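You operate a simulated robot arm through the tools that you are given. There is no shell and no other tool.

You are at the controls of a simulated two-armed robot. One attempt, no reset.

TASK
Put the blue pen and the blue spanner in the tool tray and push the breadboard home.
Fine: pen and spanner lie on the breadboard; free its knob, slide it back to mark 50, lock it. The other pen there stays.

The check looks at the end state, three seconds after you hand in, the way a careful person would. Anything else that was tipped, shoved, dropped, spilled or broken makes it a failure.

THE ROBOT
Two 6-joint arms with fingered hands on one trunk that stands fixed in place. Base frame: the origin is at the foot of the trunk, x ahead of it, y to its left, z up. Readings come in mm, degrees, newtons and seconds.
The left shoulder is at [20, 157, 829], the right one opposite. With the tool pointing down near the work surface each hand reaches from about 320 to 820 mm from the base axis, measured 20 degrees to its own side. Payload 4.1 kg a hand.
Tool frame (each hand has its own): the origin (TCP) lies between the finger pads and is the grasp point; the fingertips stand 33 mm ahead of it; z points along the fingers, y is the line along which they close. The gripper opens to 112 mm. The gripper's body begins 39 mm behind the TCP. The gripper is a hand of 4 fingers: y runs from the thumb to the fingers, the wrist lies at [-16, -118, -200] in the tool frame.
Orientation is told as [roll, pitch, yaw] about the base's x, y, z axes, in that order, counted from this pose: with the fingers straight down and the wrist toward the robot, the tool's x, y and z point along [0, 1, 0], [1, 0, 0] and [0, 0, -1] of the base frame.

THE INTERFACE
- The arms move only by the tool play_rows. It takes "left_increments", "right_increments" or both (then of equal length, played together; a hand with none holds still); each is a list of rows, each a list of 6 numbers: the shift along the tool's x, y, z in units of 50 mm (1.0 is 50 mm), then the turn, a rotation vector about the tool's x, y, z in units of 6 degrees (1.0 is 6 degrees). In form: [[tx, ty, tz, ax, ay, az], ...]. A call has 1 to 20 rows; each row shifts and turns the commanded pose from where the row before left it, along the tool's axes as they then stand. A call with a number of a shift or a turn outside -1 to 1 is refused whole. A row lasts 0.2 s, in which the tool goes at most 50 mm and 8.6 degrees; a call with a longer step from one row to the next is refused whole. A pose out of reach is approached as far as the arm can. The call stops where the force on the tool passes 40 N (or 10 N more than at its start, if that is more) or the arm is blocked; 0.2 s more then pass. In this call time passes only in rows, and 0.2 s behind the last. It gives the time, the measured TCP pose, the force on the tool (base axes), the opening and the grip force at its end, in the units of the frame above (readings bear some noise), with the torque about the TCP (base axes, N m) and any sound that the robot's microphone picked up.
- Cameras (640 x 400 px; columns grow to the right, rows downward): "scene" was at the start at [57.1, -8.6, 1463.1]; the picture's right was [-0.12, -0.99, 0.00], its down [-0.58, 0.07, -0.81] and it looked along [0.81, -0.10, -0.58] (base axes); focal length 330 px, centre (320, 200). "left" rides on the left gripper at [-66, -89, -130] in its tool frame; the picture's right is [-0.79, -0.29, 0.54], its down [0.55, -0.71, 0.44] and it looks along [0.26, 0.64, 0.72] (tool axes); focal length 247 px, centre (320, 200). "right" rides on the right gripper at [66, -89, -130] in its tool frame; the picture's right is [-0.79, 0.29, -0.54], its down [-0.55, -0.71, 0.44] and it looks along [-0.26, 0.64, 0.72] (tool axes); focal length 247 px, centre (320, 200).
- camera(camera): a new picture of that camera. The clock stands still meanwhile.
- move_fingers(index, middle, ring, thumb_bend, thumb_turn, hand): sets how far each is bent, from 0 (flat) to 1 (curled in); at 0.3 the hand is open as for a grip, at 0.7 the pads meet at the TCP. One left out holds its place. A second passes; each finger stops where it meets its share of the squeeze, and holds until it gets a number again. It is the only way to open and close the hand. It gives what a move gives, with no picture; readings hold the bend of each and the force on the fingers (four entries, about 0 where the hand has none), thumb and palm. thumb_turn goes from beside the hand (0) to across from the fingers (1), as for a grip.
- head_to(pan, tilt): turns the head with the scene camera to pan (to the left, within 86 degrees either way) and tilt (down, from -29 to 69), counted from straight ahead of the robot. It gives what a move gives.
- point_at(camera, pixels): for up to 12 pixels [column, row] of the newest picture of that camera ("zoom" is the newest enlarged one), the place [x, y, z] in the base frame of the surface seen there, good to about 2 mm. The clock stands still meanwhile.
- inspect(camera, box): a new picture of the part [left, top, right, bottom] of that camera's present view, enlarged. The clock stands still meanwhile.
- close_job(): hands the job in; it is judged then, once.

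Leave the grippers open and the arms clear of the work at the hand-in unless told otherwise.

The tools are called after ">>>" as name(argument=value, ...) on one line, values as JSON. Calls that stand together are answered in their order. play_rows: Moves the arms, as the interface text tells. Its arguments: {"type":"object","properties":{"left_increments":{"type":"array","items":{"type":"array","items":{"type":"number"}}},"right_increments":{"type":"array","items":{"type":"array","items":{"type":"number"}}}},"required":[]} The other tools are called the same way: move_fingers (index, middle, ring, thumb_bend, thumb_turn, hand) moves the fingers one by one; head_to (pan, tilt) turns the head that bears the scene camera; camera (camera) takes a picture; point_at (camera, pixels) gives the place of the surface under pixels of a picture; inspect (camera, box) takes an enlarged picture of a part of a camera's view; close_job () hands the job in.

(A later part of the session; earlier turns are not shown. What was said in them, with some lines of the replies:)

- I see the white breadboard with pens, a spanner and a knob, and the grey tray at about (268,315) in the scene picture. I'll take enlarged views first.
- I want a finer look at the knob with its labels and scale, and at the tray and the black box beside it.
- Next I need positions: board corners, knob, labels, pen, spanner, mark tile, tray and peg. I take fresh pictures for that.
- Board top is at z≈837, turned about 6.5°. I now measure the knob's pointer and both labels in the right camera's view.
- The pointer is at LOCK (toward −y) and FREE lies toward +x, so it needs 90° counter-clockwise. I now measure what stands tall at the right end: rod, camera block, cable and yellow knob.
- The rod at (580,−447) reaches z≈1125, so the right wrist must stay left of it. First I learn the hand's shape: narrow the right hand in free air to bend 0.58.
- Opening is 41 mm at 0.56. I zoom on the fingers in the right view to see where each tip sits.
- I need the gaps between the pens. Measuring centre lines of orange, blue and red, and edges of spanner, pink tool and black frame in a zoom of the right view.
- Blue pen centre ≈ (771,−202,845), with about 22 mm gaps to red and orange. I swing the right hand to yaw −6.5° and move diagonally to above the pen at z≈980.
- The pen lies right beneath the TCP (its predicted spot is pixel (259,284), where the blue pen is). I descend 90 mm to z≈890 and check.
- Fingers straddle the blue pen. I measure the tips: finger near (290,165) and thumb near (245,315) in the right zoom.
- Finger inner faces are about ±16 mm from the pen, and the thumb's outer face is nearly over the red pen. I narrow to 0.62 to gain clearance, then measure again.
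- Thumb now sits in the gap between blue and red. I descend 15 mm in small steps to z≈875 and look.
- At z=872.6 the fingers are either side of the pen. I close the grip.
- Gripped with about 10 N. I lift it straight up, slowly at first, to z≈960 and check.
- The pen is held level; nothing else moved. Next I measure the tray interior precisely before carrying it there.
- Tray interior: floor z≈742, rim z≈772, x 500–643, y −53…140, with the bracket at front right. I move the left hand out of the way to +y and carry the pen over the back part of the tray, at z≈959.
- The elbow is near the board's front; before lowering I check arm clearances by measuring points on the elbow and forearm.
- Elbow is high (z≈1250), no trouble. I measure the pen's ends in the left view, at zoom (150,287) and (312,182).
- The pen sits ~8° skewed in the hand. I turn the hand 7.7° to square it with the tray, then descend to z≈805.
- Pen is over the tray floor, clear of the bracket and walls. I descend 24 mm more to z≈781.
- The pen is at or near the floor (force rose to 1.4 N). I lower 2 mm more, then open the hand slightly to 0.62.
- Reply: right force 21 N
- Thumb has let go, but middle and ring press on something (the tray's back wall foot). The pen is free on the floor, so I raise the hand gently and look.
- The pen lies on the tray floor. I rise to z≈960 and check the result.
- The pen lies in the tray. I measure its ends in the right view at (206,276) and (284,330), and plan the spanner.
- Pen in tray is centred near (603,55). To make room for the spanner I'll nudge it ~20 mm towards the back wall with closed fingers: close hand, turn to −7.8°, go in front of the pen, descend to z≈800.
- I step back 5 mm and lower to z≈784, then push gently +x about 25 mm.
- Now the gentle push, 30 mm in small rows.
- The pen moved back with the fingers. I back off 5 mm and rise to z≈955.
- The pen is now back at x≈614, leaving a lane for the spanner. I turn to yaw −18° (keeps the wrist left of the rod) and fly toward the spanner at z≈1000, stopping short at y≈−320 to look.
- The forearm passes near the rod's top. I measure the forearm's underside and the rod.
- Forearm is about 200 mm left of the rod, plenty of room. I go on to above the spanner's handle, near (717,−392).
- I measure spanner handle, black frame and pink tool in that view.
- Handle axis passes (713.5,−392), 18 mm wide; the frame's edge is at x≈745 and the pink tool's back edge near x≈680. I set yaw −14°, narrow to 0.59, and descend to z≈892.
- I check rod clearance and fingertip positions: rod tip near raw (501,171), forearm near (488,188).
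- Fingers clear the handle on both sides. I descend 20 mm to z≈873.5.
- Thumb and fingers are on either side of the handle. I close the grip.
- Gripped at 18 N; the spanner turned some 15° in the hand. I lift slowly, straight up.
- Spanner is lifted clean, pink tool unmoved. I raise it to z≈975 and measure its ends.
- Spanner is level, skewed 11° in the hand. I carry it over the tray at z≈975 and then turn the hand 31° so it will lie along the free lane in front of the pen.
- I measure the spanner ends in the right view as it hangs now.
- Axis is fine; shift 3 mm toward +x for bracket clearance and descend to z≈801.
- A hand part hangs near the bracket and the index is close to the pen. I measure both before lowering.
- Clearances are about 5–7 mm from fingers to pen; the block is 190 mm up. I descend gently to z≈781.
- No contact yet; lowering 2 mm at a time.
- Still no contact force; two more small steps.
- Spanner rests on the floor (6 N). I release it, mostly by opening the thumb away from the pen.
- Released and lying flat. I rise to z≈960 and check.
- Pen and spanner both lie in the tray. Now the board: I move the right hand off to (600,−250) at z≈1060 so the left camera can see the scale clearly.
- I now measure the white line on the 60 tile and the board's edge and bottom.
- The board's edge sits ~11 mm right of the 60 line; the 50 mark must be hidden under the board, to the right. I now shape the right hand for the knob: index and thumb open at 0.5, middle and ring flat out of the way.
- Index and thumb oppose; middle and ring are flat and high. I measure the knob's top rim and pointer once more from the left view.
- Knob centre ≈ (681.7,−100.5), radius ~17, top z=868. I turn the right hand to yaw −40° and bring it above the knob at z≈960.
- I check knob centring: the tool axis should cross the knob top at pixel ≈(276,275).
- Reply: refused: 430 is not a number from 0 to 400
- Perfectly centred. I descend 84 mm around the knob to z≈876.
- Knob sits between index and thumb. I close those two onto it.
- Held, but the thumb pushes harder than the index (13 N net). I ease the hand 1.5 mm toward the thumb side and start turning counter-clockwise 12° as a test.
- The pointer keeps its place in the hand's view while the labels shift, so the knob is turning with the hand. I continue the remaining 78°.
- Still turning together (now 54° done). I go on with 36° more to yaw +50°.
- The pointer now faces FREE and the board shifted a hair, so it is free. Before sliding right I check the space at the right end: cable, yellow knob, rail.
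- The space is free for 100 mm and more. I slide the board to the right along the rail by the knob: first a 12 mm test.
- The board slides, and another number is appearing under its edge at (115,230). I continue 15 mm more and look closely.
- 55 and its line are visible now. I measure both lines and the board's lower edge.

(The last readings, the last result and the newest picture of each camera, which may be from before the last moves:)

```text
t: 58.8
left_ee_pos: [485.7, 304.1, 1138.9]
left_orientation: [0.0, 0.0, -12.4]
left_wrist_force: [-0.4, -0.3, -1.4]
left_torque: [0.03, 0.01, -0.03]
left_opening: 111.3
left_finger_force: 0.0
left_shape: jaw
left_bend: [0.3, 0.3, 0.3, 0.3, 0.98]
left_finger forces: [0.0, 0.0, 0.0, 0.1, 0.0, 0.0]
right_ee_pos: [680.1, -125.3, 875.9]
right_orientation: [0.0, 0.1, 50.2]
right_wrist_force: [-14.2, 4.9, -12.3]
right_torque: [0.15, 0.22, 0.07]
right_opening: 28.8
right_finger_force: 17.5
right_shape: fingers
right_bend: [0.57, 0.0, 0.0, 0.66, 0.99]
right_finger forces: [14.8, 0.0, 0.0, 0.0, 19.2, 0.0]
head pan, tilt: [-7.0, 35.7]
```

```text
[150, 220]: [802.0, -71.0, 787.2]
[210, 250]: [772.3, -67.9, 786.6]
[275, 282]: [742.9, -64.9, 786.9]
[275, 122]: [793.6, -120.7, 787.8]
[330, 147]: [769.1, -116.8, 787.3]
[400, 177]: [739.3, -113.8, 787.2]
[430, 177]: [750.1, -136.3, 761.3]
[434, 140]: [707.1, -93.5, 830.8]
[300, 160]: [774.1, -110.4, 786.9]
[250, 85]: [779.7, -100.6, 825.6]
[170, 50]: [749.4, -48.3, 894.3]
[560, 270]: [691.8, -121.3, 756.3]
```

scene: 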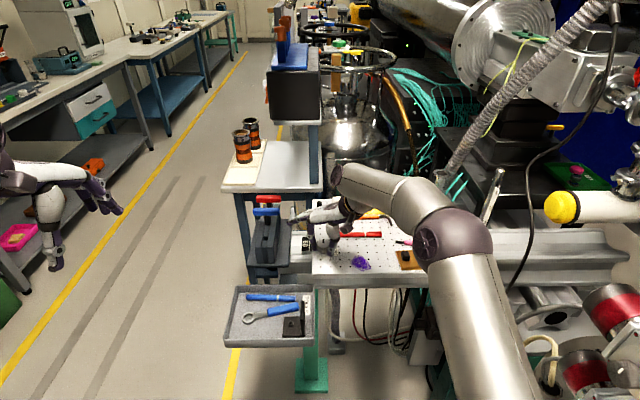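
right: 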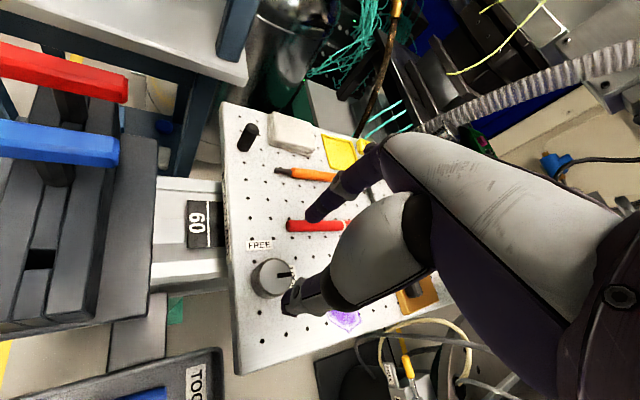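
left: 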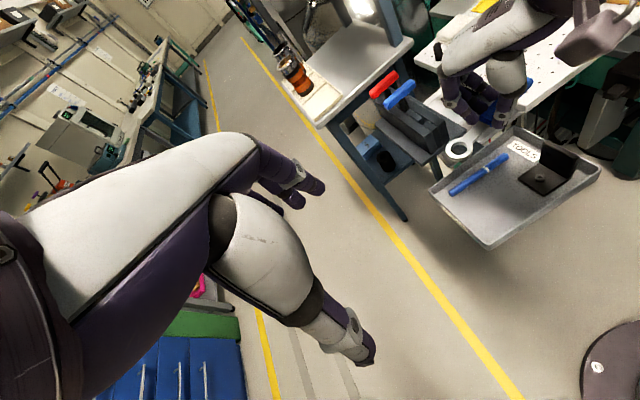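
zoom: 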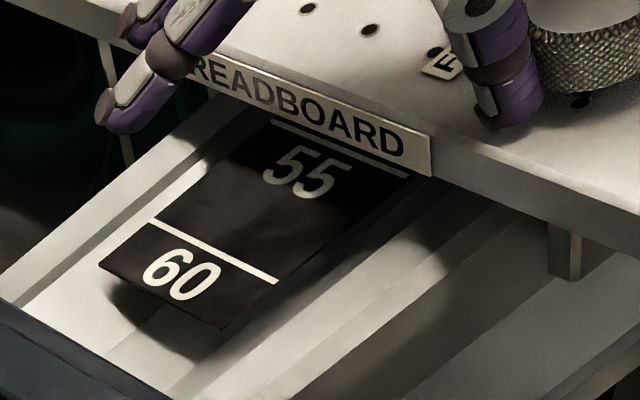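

Lines are 50 mm apart, so the 50 line is at y≈−168 (x≈770); the board edge is at −99.5. I slide 58 mm more.

>>> play_rows(right_increments=[[-0.0425, -0.0647, 0, 0, 0, 0], [-0.0425, -0.0647, 0, 0, 0, 0], [-0.0425, -0.0647, 0, 0, 0, 0], [-0.0425, -0.0647, 0, 0, 0, 0], [-0.0425, -0.0647, 0, 0, 0, 0], [-0.0425, -0.0647, 0, 0, 0, 0], [-0.0425, -0.0647, 0, 0, 0, 0], [-0.0425, -0.0647, 0, 0, 0, 0], [-0.0425, -0.0647, 0, 0, 0, 0], [-0.0425, -0.0647, 0, 0, 0, 0], [-0.0425, -0.0647, 0, 0, 0, 0], [-0.0425, -0.0647, 0, 0, 0, 0], [-0.0425, -0.0647, 0, 0, 0, 0], [-0.0425, -0.0647, 0, 0, 0, 0], [-0.0425, -0.0647, 0, 0, 0, 0]])

>>> inspect(camera="left", box=[425, 40, 553, 120])

>>> camera(camera="scene")

```text
t: 62.0
left_ee_pos: [486.1, 304.7, 1138.9]
left_orientation: [0.0, 0.0, -12.4]
left_wrist_force: [0.7, 0.0, -0.3]
left_torque: [-0.07, -0.04, 0.01]
left_opening: 111.4
left_finger_force: 0.0
left_shape: jaw
left_bend: [0.3, 0.3, 0.3, 0.3, 0.98]
left_finger forces: [0.0, 0.1, 0.0, 0.1, 0.1, 0.0]
right_ee_pos: [672.8, -181.8, 875.2]
right_orientation: [0.0, 0.0, 50.1]
right_wrist_force: [-11.4, 5.4, -11.6]
right_torque: [0.16, 0.23, 0.02]
right_opening: 29.0
right_finger_force: 16.8
right_shape: fingers
right_bend: [0.57, 0.0, 0.0, 0.66, 0.99]
right_finger forces: [15.1, 0.1, 0.0, 0.0, 18.6, 0.1]
head pan, tilt: [-7.0, 35.7]
```

```text
5.00 times, centred on (489, 80) of left
```

zoom: 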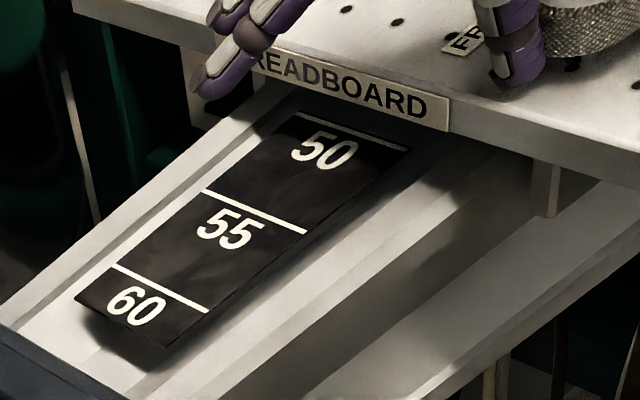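

```text
taken
```

scene: 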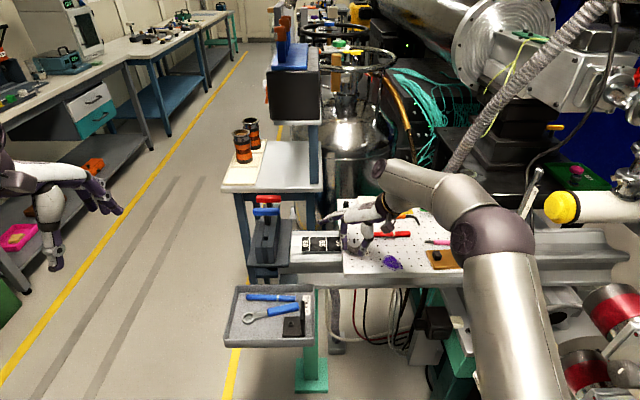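

The strip shows 60, 55 and 50, with the 50 line at its end. I measure line and edge.

>>> inspect(camera="left", box=[425, 40, 553, 120])

>>> point_at(camera="zoom", pixels=[[205, 190], [255, 212], [305, 233], [300, 115], [350, 132], [405, 150], [110, 266], [160, 288], [300, 75], [400, 112], [260, 62], [445, 98]])

>>> point_at(camera="zoom", pixels=[[470, 105], [520, 115], [560, 130], [600, 140], [445, 90], [470, 80], [500, 98], [150, 5], [180, 12], [470, 125], [560, 150], [620, 155]])

```text
5.00 times, centred on (489, 80) of left
```

zoom: 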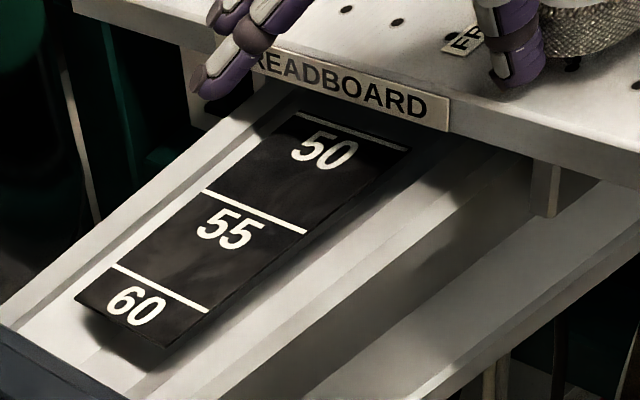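

```text
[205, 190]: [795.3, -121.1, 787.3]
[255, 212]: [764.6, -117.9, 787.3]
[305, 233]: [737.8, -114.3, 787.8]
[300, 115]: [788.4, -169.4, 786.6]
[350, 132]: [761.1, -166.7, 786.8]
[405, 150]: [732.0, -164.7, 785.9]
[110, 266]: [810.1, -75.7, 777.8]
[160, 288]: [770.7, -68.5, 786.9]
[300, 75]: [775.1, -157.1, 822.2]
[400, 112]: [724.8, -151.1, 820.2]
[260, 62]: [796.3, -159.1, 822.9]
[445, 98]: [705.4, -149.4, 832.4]
```

```text
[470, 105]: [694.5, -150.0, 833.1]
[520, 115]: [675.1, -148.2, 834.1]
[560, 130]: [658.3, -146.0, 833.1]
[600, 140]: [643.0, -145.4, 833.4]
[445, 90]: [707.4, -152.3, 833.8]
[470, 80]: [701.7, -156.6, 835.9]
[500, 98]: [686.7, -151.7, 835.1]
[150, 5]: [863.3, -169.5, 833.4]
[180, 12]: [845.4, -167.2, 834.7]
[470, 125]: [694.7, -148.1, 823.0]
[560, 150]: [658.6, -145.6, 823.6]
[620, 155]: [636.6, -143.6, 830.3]
```

Edge face at y≈−156.6 versus 50 line at −167.2 (x=761): 10.5 mm still to go. I slide that.

>>> play_rows(right_increments=[[-0.0288, -0.0438, 0, 0, 0, 0], [-0.0288, -0.0438, 0, 0, 0, 0], [-0.0288, -0.0438, 0, 0, 0, 0], [-0.0288, -0.0438, 0, 0, 0, 0]])

>>> inspect(camera="left", box=[425, 40, 553, 120])

>>> point_at(camera="zoom", pixels=[[305, 112], [350, 128], [400, 145], [315, 65], [360, 80], [410, 95], [490, 108], [530, 120], [570, 135], [600, 148], [160, 288], [255, 212]])

```text
t: 63.0
left_ee_pos: [486.9, 302.5, 1138.8]
left_orientation: [0.0, 0.0, -12.3]
left_wrist_force: [1.2, 0.1, -0.7]
left_torque: [-0.02, 0.02, 0.02]
left_opening: 111.7
left_finger_force: 0.0
left_shape: jaw
left_bend: [0.3, 0.3, 0.3, 0.3, 0.98]
left_finger forces: [0.0, 0.0, 0.0, 0.0, 0.0, 0.0]
right_ee_pos: [671.8, -192.6, 873.8]
right_orientation: [0.0, 0.0, 50.0]
right_wrist_force: [-9.5, 5.0, -11.4]
right_torque: [0.17, 0.16, 0.04]
right_opening: 28.9
right_finger_force: 16.7
right_shape: fingers
right_bend: [0.56, 0.0, 0.0, 0.66, 0.99]
right_finger forces: [15.7, 0.1, 0.0, 0.0, 17.4, 0.1]
head pan, tilt: [-7.0, 35.7]
```

```text
5.00 times, centred on (489, 80) of left
```

zoom: 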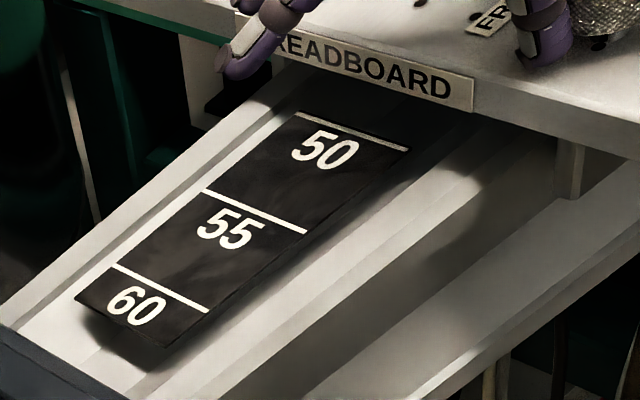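

```text
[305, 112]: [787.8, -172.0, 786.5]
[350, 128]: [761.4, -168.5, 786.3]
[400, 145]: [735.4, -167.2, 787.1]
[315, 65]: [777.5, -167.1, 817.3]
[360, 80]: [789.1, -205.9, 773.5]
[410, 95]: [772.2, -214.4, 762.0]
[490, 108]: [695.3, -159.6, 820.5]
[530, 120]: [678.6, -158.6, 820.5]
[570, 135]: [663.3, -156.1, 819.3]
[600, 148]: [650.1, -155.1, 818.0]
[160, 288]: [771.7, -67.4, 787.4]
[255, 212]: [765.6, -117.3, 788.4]
```

Edge is at −167.4 against the line at −167.2: aligned. Now I lock: turn clockwise 90° about the knob's actual centre, 42° first, then check that the board has not shifted.

>>> play_rows(right_increments=[[0.0079, -0.0059, 0, 0, 0, 1], [0.0079, -0.0059, 0, 0, 0, 1], [0.0079, -0.0059, 0, 0, 0, 1], [0.0079, -0.0059, 0, 0, 0, 1], [0.0079, -0.0059, 0, 0, 0, 1], [0.0079, -0.0059, 0, 0, 0, 1], [0.0079, -0.0059, 0, 0, 0, 1]])

>>> inspect(camera="left", box=[425, 40, 553, 120])

>>> inspect(camera="right", box=[200, 150, 440, 310])

```text
t: 64.6
left_ee_pos: [487.2, 303.2, 1139.2]
left_orientation: [-0.1, 0.1, -12.3]
left_wrist_force: [-0.5, -0.2, 0.2]
left_torque: [0.02, -0.01, -0.02]
left_opening: 111.6
left_finger_force: 0.0
left_shape: jaw
left_bend: [0.3, 0.3, 0.3, 0.3, 0.98]
left_finger forces: [0.1, 0.0, 0.1, 0.0, 0.0, 0.0]
right_ee_pos: [668.2, -189.1, 874.9]
right_orientation: [0.2, 0.0, 8.1]
right_wrist_force: [-4.5, 12.0, -10.0]
right_torque: [0.31, 0.05, 0.08]
right_opening: 28.7
right_finger_force: 17.6
right_shape: fingers
right_bend: [0.56, 0.0, 0.0, 0.67, 0.99]
right_finger forces: [16.0, 0.0, 0.0, 0.0, 18.0, 0.1]
head pan, tilt: [-7.0, 35.7]
```

```text
5.00 times, centred on (489, 80) of left
```

zoom: 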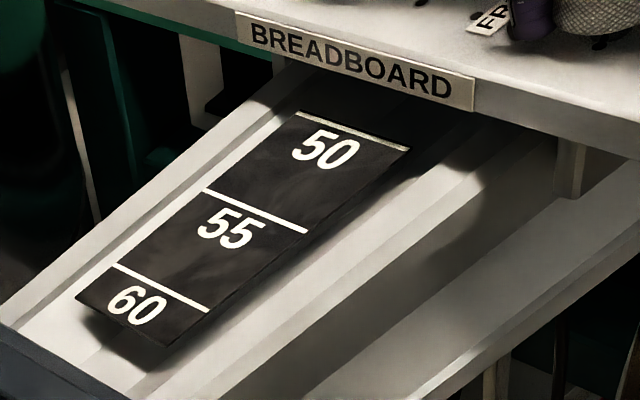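

```text
2.50 times, centred on (320, 230) of right
```

zoom: 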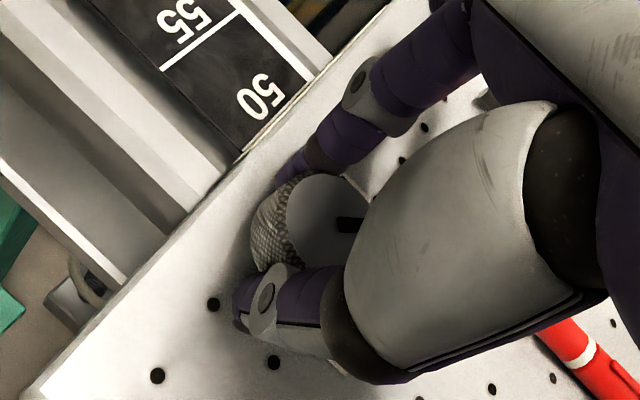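

The board has not moved and the knob follows. I turn the remaining 48°.

>>> play_rows(right_increments=[[0.0079, -0.0059, 0, 0, 0, 1], [0.0079, -0.0059, 0, 0, 0, 1], [0.0079, -0.0059, 0, 0, 0, 1], [0.0079, -0.0059, 0, 0, 0, 1], [0.0079, -0.0059, 0, 0, 0, 1], [0.0079, -0.0059, 0, 0, 0, 1], [0.0079, -0.0059, 0, 0, 0, 1], [0.0079, -0.0059, 0, 0, 0, 1]])

>>> inspect(camera="left", box=[425, 40, 553, 120])

>>> inspect(camera="right", box=[200, 150, 440, 310])

>>> inspect(camera="left", box=[480, 0, 640, 100])

```text
t: 66.4
left_ee_pos: [486.4, 304.9, 1138.8]
left_orientation: [0.0, 0.0, -12.3]
left_wrist_force: [-0.4, -0.1, 0.0]
left_torque: [-0.01, 0.0, 0.02]
left_opening: 111.9
left_finger_force: 0.0
left_shape: jaw
left_bend: [0.3, 0.3, 0.3, 0.3, 0.98]
left_finger forces: [0.0, 0.1, 0.0, 0.0, 0.1, 0.1]
right_ee_pos: [668.6, -184.8, 875.4]
right_orientation: [0.3, 0.1, -39.8]
right_wrist_force: [9.6, 18.0, -11.1]
right_torque: [0.42, -0.3, 0.3]
right_opening: 28.5
right_finger_force: 18.0
right_shape: fingers
right_bend: [0.56, 0.0, 0.0, 0.67, 1.0]
right_finger forces: [18.1, 0.0, 0.0, 0.0, 17.5, 0.0]
head pan, tilt: [-7.0, 35.7]
```

```text
5.00 times, centred on (489, 80) of left
```

zoom: 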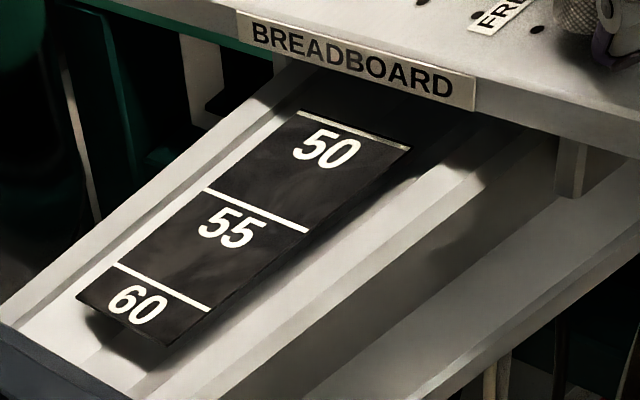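

```text
2.50 times, centred on (320, 230) of right
```

zoom: 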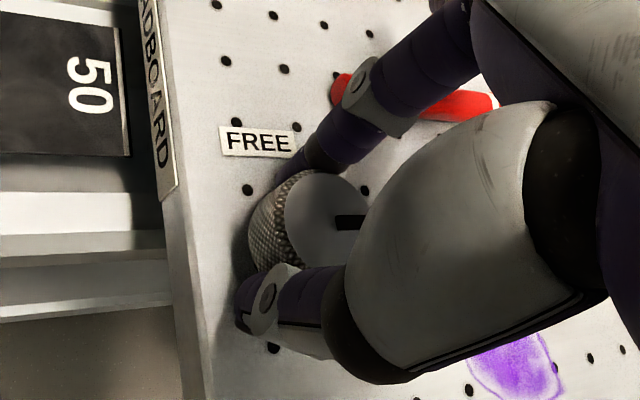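

```text
4.00 times, centred on (560, 50) of left
```

zoom: 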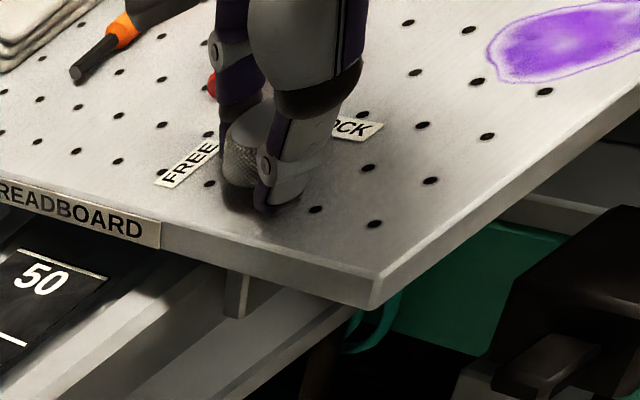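

Board still at the line; torque rose to 0.3 N·m as if at the LOCK stop. I open the fingers and rise to inspect the knob.

>>> move_fingers(hand="right", index=0.48, thumb_bend=0.48)

>>> inspect(camera="right", box=[200, 150, 440, 310])

```text
t: 67.4
left_ee_pos: [485.9, 304.7, 1138.6]
left_orientation: [0.1, 0.0, -12.5]
left_wrist_force: [0.4, -0.6, -0.3]
left_torque: [-0.03, -0.01, 0.03]
left_opening: 111.7
left_finger_force: 0.0
left_shape: jaw
left_bend: [0.3, 0.3, 0.3, 0.3, 0.98]
left_finger forces: [0.0, 0.1, 0.0, 0.0, 0.1, 0.0]
right_ee_pos: [666.8, -188.5, 875.2]
right_orientation: [0.0, 0.0, -40.0]
right_wrist_force: [0.5, -0.6, -0.5]
right_torque: [-0.03, 0.01, 0.0]
right_opening: 62.6
right_finger_force: 0.0
right_shape: fingers
right_bend: [0.48, 0.0, 0.0, 0.48, 1.0]
right_finger forces: [0.1, 0.0, 0.1, 0.2, 0.0, 0.0]
head pan, tilt: [-7.0, 35.7]
```

```text
2.50 times, centred on (320, 230) of right
```

zoom: 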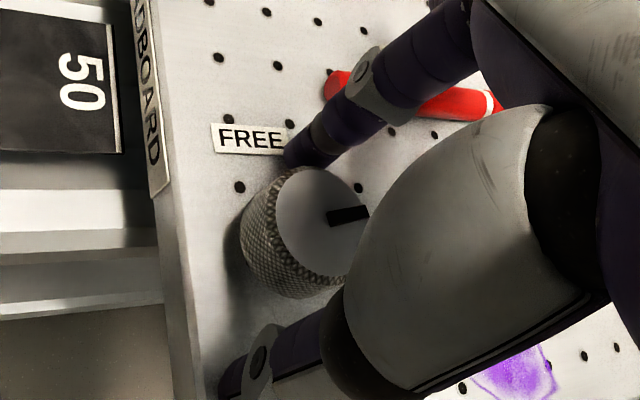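

Released cleanly. I rise 110 mm straight up and look at the knob and scale.

>>> play_rows(right_increments=[[0, 0, -0.3, 0, 0, 0], [0, 0, -0.6, 0, 0, 0], [0, 0, -0.7, 0, 0, 0], [0, 0, -0.7, 0, 0, 0]])

>>> inspect(camera="right", box=[200, 200, 328, 280])

>>> inspect(camera="left", box=[425, 20, 585, 120])

>>> point_at(camera="zoom", pixels=[[243, 195], [290, 208], [350, 230], [260, 150], [340, 178], [420, 190], [480, 210], [540, 235], [150, 288], [220, 218], [300, 145], [380, 175]])

```text
t: 68.4
left_ee_pos: [486.9, 304.1, 1138.8]
left_orientation: [-0.1, 0.1, -12.5]
left_wrist_force: [-0.5, -0.6, -0.4]
left_torque: [0.01, -0.01, -0.01]
left_opening: 111.7
left_finger_force: 0.0
left_shape: jaw
left_bend: [0.3, 0.3, 0.3, 0.3, 0.98]
left_finger forces: [0.1, 0.1, 0.0, 0.1, 0.0, 0.0]
right_ee_pos: [666.0, -186.2, 988.3]
right_orientation: [0.1, 0.0, -40.0]
right_wrist_force: [0.7, 0.3, 0.5]
right_torque: [-0.02, 0.0, 0.01]
right_opening: 62.5
right_finger_force: 0.0
right_shape: fingers
right_bend: [0.48, 0.0, 0.0, 0.48, 1.0]
right_finger forces: [0.1, 0.0, 0.1, 0.0, 0.0, 0.0]
head pan, tilt: [-7.0, 35.7]
```

```text
5.00 times, centred on (264, 240) of right
```

zoom: 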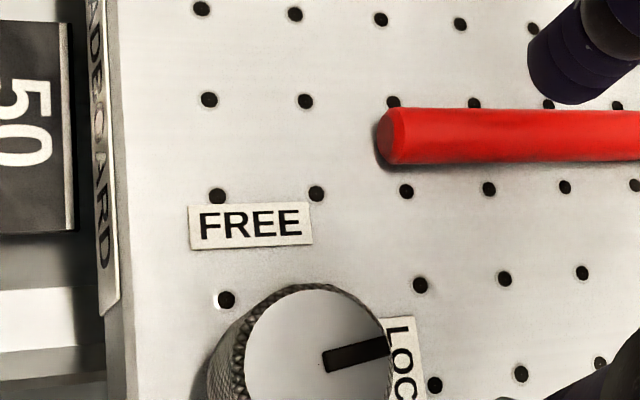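

```text
4.00 times, centred on (505, 70) of left
```

zoom: 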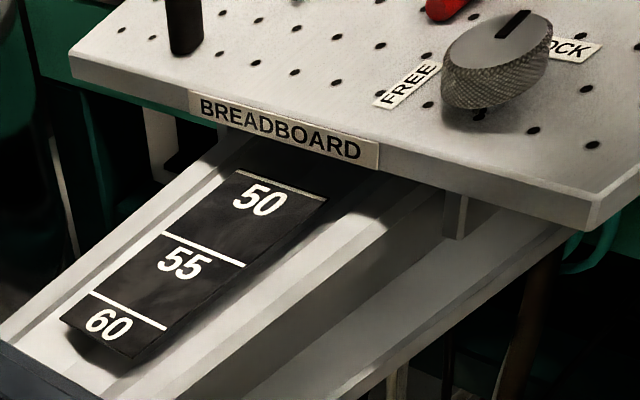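

```text
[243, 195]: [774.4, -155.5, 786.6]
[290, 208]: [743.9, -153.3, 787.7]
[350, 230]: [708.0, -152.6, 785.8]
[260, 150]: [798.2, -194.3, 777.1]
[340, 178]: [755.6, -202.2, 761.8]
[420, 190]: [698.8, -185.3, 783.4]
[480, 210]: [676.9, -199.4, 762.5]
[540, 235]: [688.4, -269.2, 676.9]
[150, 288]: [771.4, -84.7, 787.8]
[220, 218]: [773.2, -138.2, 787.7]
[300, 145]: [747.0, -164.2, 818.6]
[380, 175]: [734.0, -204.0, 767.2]
```

The pointer stops ~9° short of LOCK. I measure it: pointer from (497,37) to (527,12) in the left zoom, plus knob rim.

>>> point_at(camera="zoom", pixels=[[499, 35], [512, 24], [525, 13], [448, 50], [470, 30], [548, 20], [545, 40], [500, 62], [465, 62], [575, 45], [405, 82], [228, 128]])

>>> inspect(camera="left", box=[440, 50, 536, 110])

>>> inspect(camera="scene", box=[290, 200, 400, 270])

```text
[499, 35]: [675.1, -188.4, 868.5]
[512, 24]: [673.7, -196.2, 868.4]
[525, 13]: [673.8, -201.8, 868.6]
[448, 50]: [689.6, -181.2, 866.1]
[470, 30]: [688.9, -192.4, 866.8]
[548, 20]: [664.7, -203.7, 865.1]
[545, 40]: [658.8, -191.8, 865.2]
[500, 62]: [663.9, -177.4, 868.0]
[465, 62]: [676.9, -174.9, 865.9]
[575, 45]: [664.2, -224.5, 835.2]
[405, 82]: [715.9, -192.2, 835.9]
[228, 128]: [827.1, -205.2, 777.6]
```

```text
6.67 times, centred on (488, 80) of left
```

zoom: 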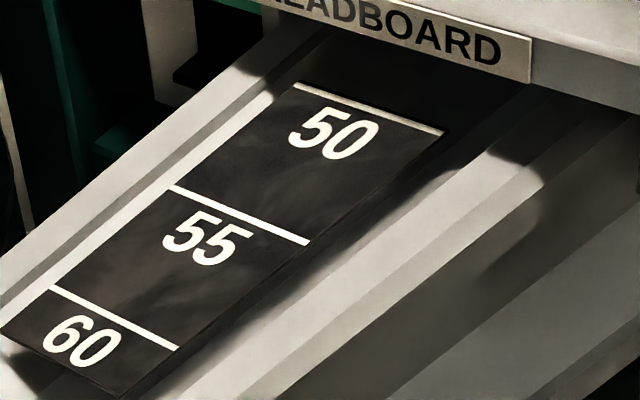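

```text
5.71 times, centred on (345, 235) of scene
```

zoom: 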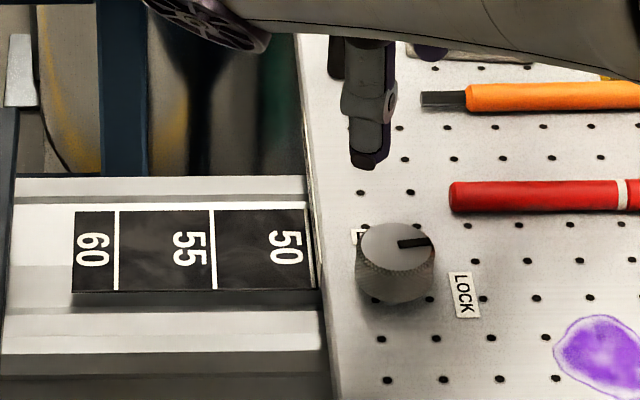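

The pointer needs ~8° more clockwise. Knob centre now ≈ (674,−188). I re-centre above it at yaw −25° for a second grip.

>>> play_rows(right_increments=[[0, 0, 0, 0, 0, -0.833], [0, 0, 0, 0, 0, -0.833], [0, 0, 0, 0, 0, -0.834], [0.032, 0.162, 0, 0, 0, 0]])

>>> inspect(camera="right", box=[200, 230, 328, 310])

```text
t: 69.4
left_ee_pos: [486.0, 303.7, 1138.3]
left_orientation: [0.0, 0.0, -12.4]
left_wrist_force: [0.4, 0.3, 0.8]
left_torque: [0.01, -0.01, -0.03]
left_opening: 111.1
left_finger_force: 0.0
left_shape: jaw
left_bend: [0.3, 0.3, 0.3, 0.3, 0.98]
left_finger forces: [0.0, 0.0, 0.0, 0.0, 0.1, 0.0]
right_ee_pos: [675.3, -190.4, 989.8]
right_orientation: [0.1, 0.0, -24.9]
right_wrist_force: [-0.8, 0.1, 0.4]
right_torque: [0.02, 0.01, 0.0]
right_opening: 63.0
right_finger_force: 0.0
right_shape: fingers
right_bend: [0.48, 0.0, 0.0, 0.48, 1.0]
right_finger forces: [0.0, 0.0, 0.0, 0.0, 0.0, 0.1]
head pan, tilt: [-7.0, 35.7]
```

```text
5.00 times, centred on (264, 270) of right
```

zoom: 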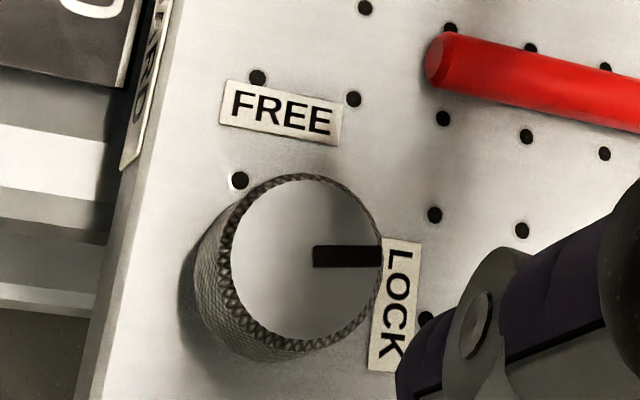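

The pointer is ~11° off the hole rows (it was parallel at the start). I correct centring by (2,−2.7) mm and descend onto the knob.

>>> play_rows(right_increments=[[0.044, -0.054, 0.3, 0, 0, 0], [0, 0, 0.6, 0, 0, 0], [0, 0, 0.6, 0, 0, 0], [0, 0, 0.5, 0, 0, 0], [0, 0, 0.29, 0, 0, 0]])

>>> move_fingers(hand="right", index=0.8, thumb_bend=0.8)

>>> inspect(camera="right", box=[200, 150, 440, 310])

```text
t: 70.6
left_ee_pos: [485.3, 303.7, 1138.6]
left_orientation: [0.0, 0.1, -12.4]
left_wrist_force: [0.6, 0.0, -0.2]
left_torque: [-0.02, -0.04, -0.03]
left_opening: 111.7
left_finger_force: 0.0
left_shape: jaw
left_bend: [0.3, 0.3, 0.3, 0.3, 0.98]
left_finger forces: [0.0, 0.0, 0.0, 0.0, 0.0, 0.0]
right_ee_pos: [673.8, -184.9, 875.5]
right_orientation: [0.0, 0.0, -24.9]
right_wrist_force: [0.8, 0.2, 1.3]
right_torque: [0.0, -0.01, 0.01]
right_opening: 63.0
right_finger_force: 0.1
right_shape: fingers
right_bend: [0.48, 0.0, 0.0, 0.48, 1.0]
right_finger forces: [0.1, 0.0, 0.0, 0.1, 0.1, 0.0]
head pan, tilt: [-7.0, 35.7]
```

```text
t: 71.6
left_ee_pos: [485.8, 304.3, 1139.7]
left_orientation: [0.0, 0.1, -12.4]
left_wrist_force: [0.0, 1.1, -0.2]
left_torque: [0.01, 0.03, -0.02]
left_opening: 111.9
left_finger_force: 0.0
left_shape: jaw
left_bend: [0.3, 0.3, 0.3, 0.3, 0.98]
left_finger forces: [0.0, 0.0, 0.0, 0.0, 0.0, 0.1]
right_ee_pos: [674.2, -185.3, 876.1]
right_orientation: [0.0, 0.1, -24.8]
right_wrist_force: [-12.4, 6.5, -5.8]
right_torque: [0.08, 0.24, 0.01]
right_opening: 29.3
right_finger_force: 16.9
right_shape: fingers
right_bend: [0.6, 0.0, 0.0, 0.63, 1.0]
right_finger forces: [9.9, 0.0, 0.1, 0.0, 23.9, 0.0]
head pan, tilt: [-7.0, 35.7]
```

```text
2.50 times, centred on (320, 230) of right
```

zoom: 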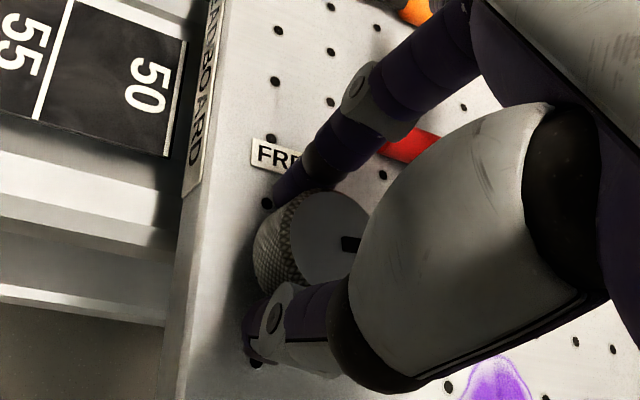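

Gripped again. I turn clockwise 11° and read the torque.

>>> play_rows(right_increments=[[0, 0, 0, 0, 0, 0.6], [0, 0, 0, 0, 0, 0.6], [0, 0, 0, 0, 0, 0.6]])

>>> inspect(camera="right", box=[200, 150, 440, 310])

```text
t: 72.4
left_ee_pos: [486.5, 304.5, 1139.1]
left_orientation: [0.0, 0.0, -12.3]
left_wrist_force: [-0.8, 0.1, 0.7]
left_torque: [0.02, 0.0, 0.0]
left_opening: 111.6
left_finger_force: 0.0
left_shape: jaw
left_bend: [0.3, 0.3, 0.3, 0.3, 0.98]
left_finger forces: [0.0, 0.0, 0.0, 0.1, 0.0, 0.0]
right_ee_pos: [675.3, -185.6, 876.4]
right_orientation: [0.0, 0.2, -35.7]
right_wrist_force: [-8.8, 8.6, -10.6]
right_torque: [0.19, 0.07, 0.08]
right_opening: 29.8
right_finger_force: 17.3
right_shape: fingers
right_bend: [0.6, 0.0, 0.0, 0.63, 1.0]
right_finger forces: [11.5, 0.0, 0.0, 0.0, 23.3, 0.0]
head pan, tilt: [-7.0, 35.7]
```

```text
2.50 times, centred on (320, 230) of right
```

zoom: 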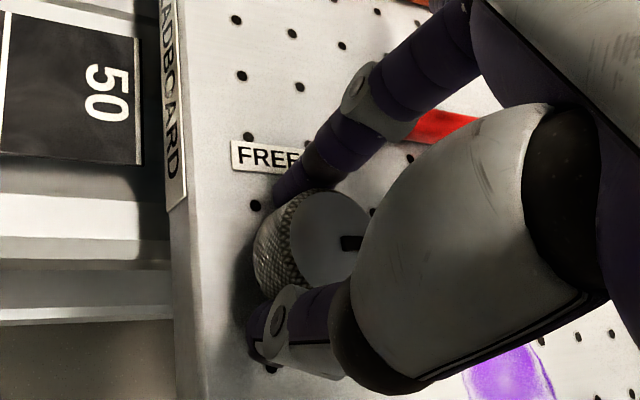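

Torque is small and the pointer followed. I add 3° and check for the stop.

>>> play_rows(right_increments=[[0, 0, 0, 0, 0, 0.25], [0, 0, 0, 0, 0, 0.25]])

```text
t: 73.0
left_ee_pos: [486.0, 304.2, 1138.8]
left_orientation: [0.0, -0.1, -12.3]
left_wrist_force: [0.5, 0.7, 0.7]
left_torque: [0.02, -0.02, -0.02]
left_opening: 111.7
left_finger_force: 0.1
left_shape: jaw
left_bend: [0.3, 0.3, 0.3, 0.3, 0.98]
left_finger forces: [0.0, 0.1, 0.0, 0.0, 0.0, 0.0]
right_ee_pos: [673.1, -185.1, 875.5]
right_orientation: [0.0, 0.0, -38.7]
right_wrist_force: [-8.4, 11.6, -10.2]
right_torque: [0.24, 0.07, 0.15]
right_opening: 29.6
right_finger_force: 17.1
right_shape: fingers
right_bend: [0.6, 0.0, 0.0, 0.63, 1.0]
right_finger forces: [11.3, 0.0, 0.0, 0.0, 23.5, 0.0]
head pan, tilt: [-7.0, 35.7]
```

Torque rises to 0.15 N·m, hinting at the stop. I release, rise and look.

>>> move_fingers(hand="right", index=0.48, thumb_bend=0.48)

>>> play_rows(right_increments=[[0, 0, -0.3, 0, 0, 0], [0, 0, -0.6, 0, 0, 0], [0, 0, -0.7, 0, 0, 0], [0, 0, -0.7, 0, 0, 0]])

>>> inspect(camera="right", box=[200, 220, 328, 300])

>>> inspect(camera="left", box=[425, 20, 585, 120])

```text
t: 74.0
left_ee_pos: [486.0, 304.1, 1139.2]
left_orientation: [0.0, -0.1, -12.4]
left_wrist_force: [-0.7, 1.2, 0.1]
left_torque: [0.0, -0.03, -0.03]
left_opening: 111.8
left_finger_force: 0.0
left_shape: jaw
left_bend: [0.3, 0.3, 0.3, 0.3, 0.98]
left_finger forces: [0.1, 0.0, 0.0, 0.0, 0.0, 0.1]
right_ee_pos: [673.8, -186.0, 875.6]
right_orientation: [0.1, 0.0, -38.7]
right_wrist_force: [0.4, 0.9, -0.1]
right_torque: [-0.01, 0.01, 0.01]
right_opening: 62.5
right_finger_force: 0.0
right_shape: fingers
right_bend: [0.48, 0.0, 0.0, 0.48, 1.0]
right_finger forces: [0.0, 0.0, 0.0, 0.1, 0.0, 0.0]
head pan, tilt: [-7.0, 35.7]
```

```text
t: 75.0
left_ee_pos: [487.1, 303.5, 1139.2]
left_orientation: [0.0, 0.1, -12.5]
left_wrist_force: [0.3, 0.2, -0.2]
left_torque: [-0.02, -0.03, 0.0]
left_opening: 111.6
left_finger_force: 0.2
left_shape: jaw
left_bend: [0.3, 0.3, 0.3, 0.3, 0.98]
left_finger forces: [0.1, 0.0, 0.0, 0.0, 0.0, 0.1]
right_ee_pos: [675.0, -186.6, 991.6]
right_orientation: [-0.1, 0.0, -38.6]
right_wrist_force: [-0.5, -1.0, -0.2]
right_torque: [-0.04, 0.01, 0.0]
right_opening: 62.5
right_finger_force: 0.0
right_shape: fingers
right_bend: [0.48, 0.0, 0.0, 0.48, 1.0]
right_finger forces: [0.0, 0.0, 0.0, 0.1, 0.0, 0.1]
head pan, tilt: [-7.0, 35.7]
```

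```text
5.00 times, centred on (264, 260) of right
```

zoom: 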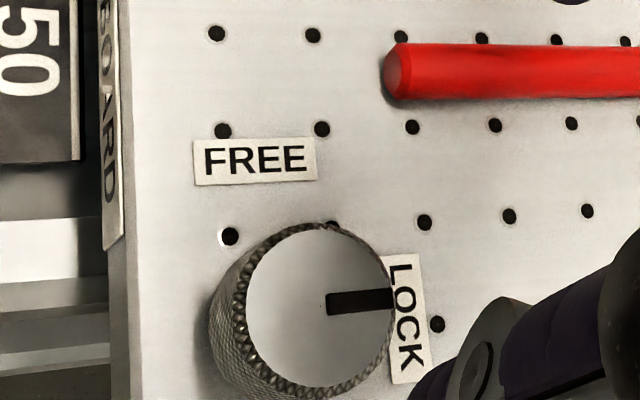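

```text
4.00 times, centred on (505, 70) of left
```

zoom: 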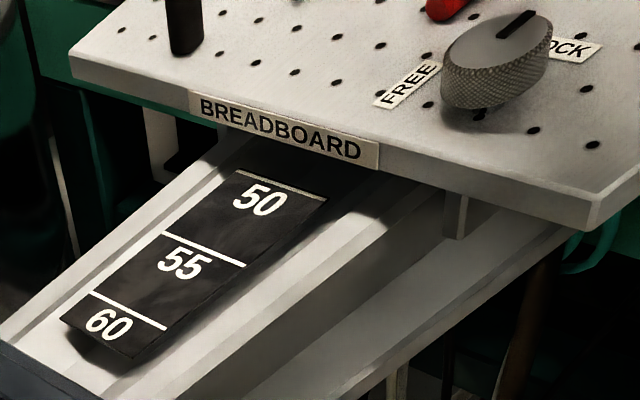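

The pointer is again parallel to the hole rows: locked. I measure edge versus 50 line a last time.

>>> inspect(camera="left", box=[455, 35, 551, 95])

>>> point_at(camera="zoom", pixels=[[90, 178], [120, 190], [150, 200], [180, 212], [210, 225], [380, 165], [420, 182], [470, 200], [500, 215], [180, 120], [250, 140], [60, 90]])

>>> inspect(camera="scene", box=[290, 215, 362, 260])

```text
6.67 times, centred on (503, 65) of left
```

zoom: 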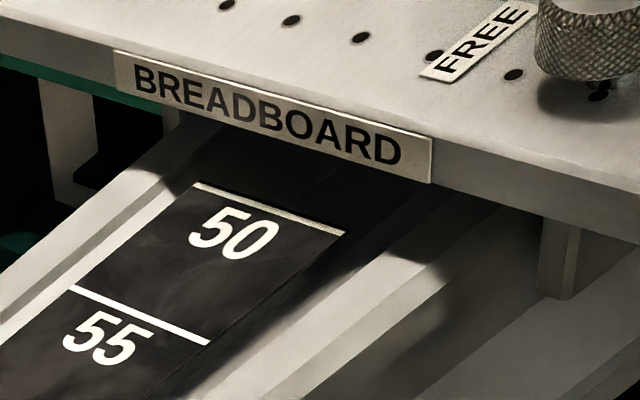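

```text
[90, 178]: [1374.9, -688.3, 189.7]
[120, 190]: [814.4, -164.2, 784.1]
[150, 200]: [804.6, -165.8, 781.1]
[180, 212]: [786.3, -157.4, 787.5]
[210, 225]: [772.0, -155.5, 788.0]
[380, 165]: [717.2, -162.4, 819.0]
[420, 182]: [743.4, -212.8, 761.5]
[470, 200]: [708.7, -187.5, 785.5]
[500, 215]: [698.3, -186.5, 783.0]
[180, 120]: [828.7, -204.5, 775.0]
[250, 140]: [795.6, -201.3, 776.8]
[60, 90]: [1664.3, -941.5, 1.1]
```

```text
8.89 times, centred on (326, 238) of scene
```

zoom: 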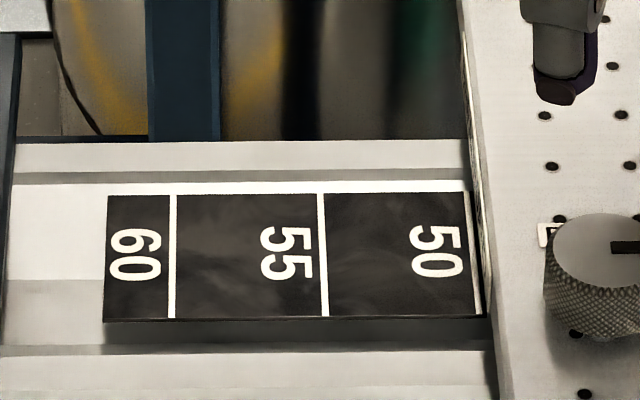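

Seen from the scene camera too, the 50 line sits right at the board's edge. Now I retreat the right hand upward and back, and open its fingers as at the start.

>>> play_rows(right_increments=[[0, 0, -0.7, 0, 0, 0], [0, 0, -0.7, 0, 0, 0], [0, 0, -0.7, 0, 0, 0], [0, -0.6, 0, 0, 0, -0.9], [0, -0.6, 0, 0, 0, -0.9], [0, -0.6, 0, 0, 0, -0.9], [0, -0.6, 0, 0, 0, -0.9], [-0.6, -0.3, 0, 0, 0, -0.8], [-0.7, 0, 0, 0, 0, 0], [-0.7, 0, 0, 0, 0, 0]])

>>> move_fingers(hand="right", index=0.3, middle=0.3, ring=0.3, thumb_bend=0.3)

>>> camera(camera="scene")

>>> camera(camera="right")

>>> inspect(camera="scene", box=[220, 180, 540, 360])

```text
t: 77.2
left_ee_pos: [485.3, 304.2, 1139.5]
left_orientation: [-0.1, 0.1, -12.3]
left_wrist_force: [0.6, -0.5, 0.1]
left_torque: [-0.02, -0.01, -0.02]
left_opening: 111.4
left_finger_force: 0.0
left_shape: jaw
left_bend: [0.3, 0.3, 0.3, 0.3, 0.98]
left_finger forces: [0.1, 0.0, 0.0, 0.0, 0.1, 0.1]
right_ee_pos: [534.5, -217.7, 1094.0]
right_orientation: [0.1, 0.0, -12.2]
right_wrist_force: [0.3, -0.2, -0.3]
right_torque: [-0.05, 0.02, 0.0]
right_opening: 62.5
right_finger_force: 0.0
right_shape: fingers
right_bend: [0.48, 0.0, 0.0, 0.48, 1.0]
right_finger forces: [0.0, 0.0, 0.0, 0.1, 0.1, 0.0]
head pan, tilt: [-7.0, 35.7]
```

```text
t: 78.2
left_ee_pos: [486.5, 303.2, 1138.5]
left_orientation: [0.1, 0.0, -12.4]
left_wrist_force: [0.2, -0.1, -0.6]
left_torque: [0.01, -0.02, 0.01]
left_opening: 111.8
left_finger_force: 0.0
left_shape: jaw
left_bend: [0.3, 0.3, 0.3, 0.3, 0.98]
left_finger forces: [0.1, 0.0, 0.0, 0.0, 0.1, 0.1]
right_ee_pos: [534.8, -218.3, 1094.0]
right_orientation: [0.0, 0.1, -12.3]
right_wrist_force: [1.0, 1.0, -0.5]
right_torque: [-0.03, 0.01, 0.01]
right_opening: 112.4
right_finger_force: 0.0
right_shape: fingers
right_bend: [0.3, 0.3, 0.3, 0.3, 0.98]
right_finger forces: [0.1, 0.0, 0.0, 0.0, 0.0, 0.0]
head pan, tilt: [-7.0, 35.7]
```

```text
taken
```

scene: 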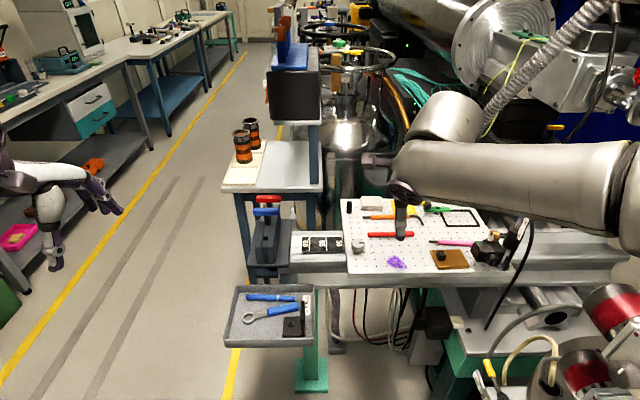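

```text
taken
```

right: 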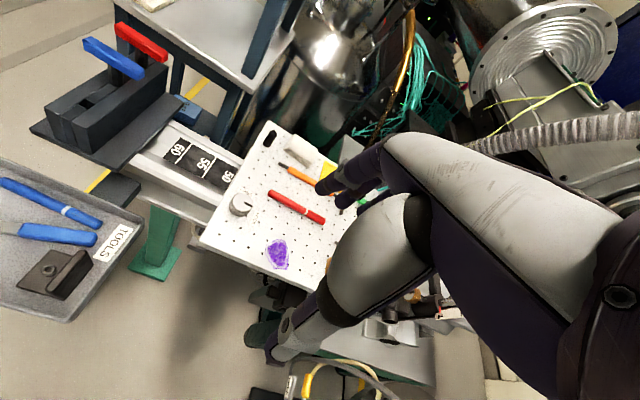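

```text
2.00 times, centred on (380, 270) of scene
```

zoom: 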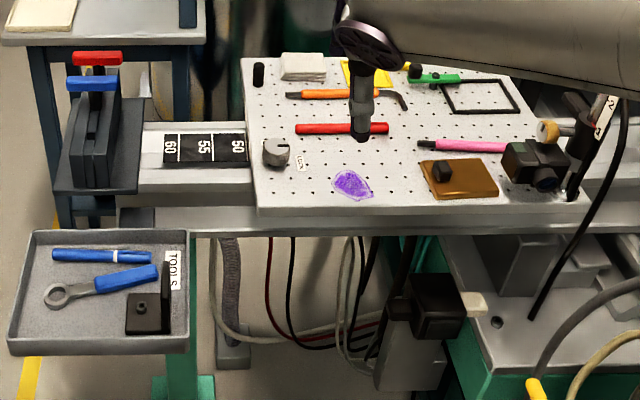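

Both tools lie in the tray, and the board is at 50 and locked. The red pen, the other tools and the bracket look undisturbed. Hands are open and both arms are clear, so I hand in.

>>> close_job()

```text
The job is handed in.
```

The blue pen and the blue spanner are in the tool tray. The breadboard is home at mark 50 with its knob back at LOCK, and I've handed the job in.

- **Breadboard:** its left edge lines up with the 50 line to within about 1 mm. My first locking turn stopped roughly 10° short, so I gripped the knob again and turned it the rest of the way. The pointer is now parallel to the hole rows, as it was at the start. I didn't tug the board to test the lock.
- **Pen and spanner:** both lie flat in the tray behind the bracket. I nudged the pen about 11 mm towards the back wall to make room for the spanner.
- **Red pen:** it stayed on the board. The thumb may have brushed it by about 1 mm while I was picking up the blue pen.
- **Everything else:** the other tools, the bracket and the rod looked undisturbed in the last pictures. Both hands are open, and the right one is about 250 mm above the board.
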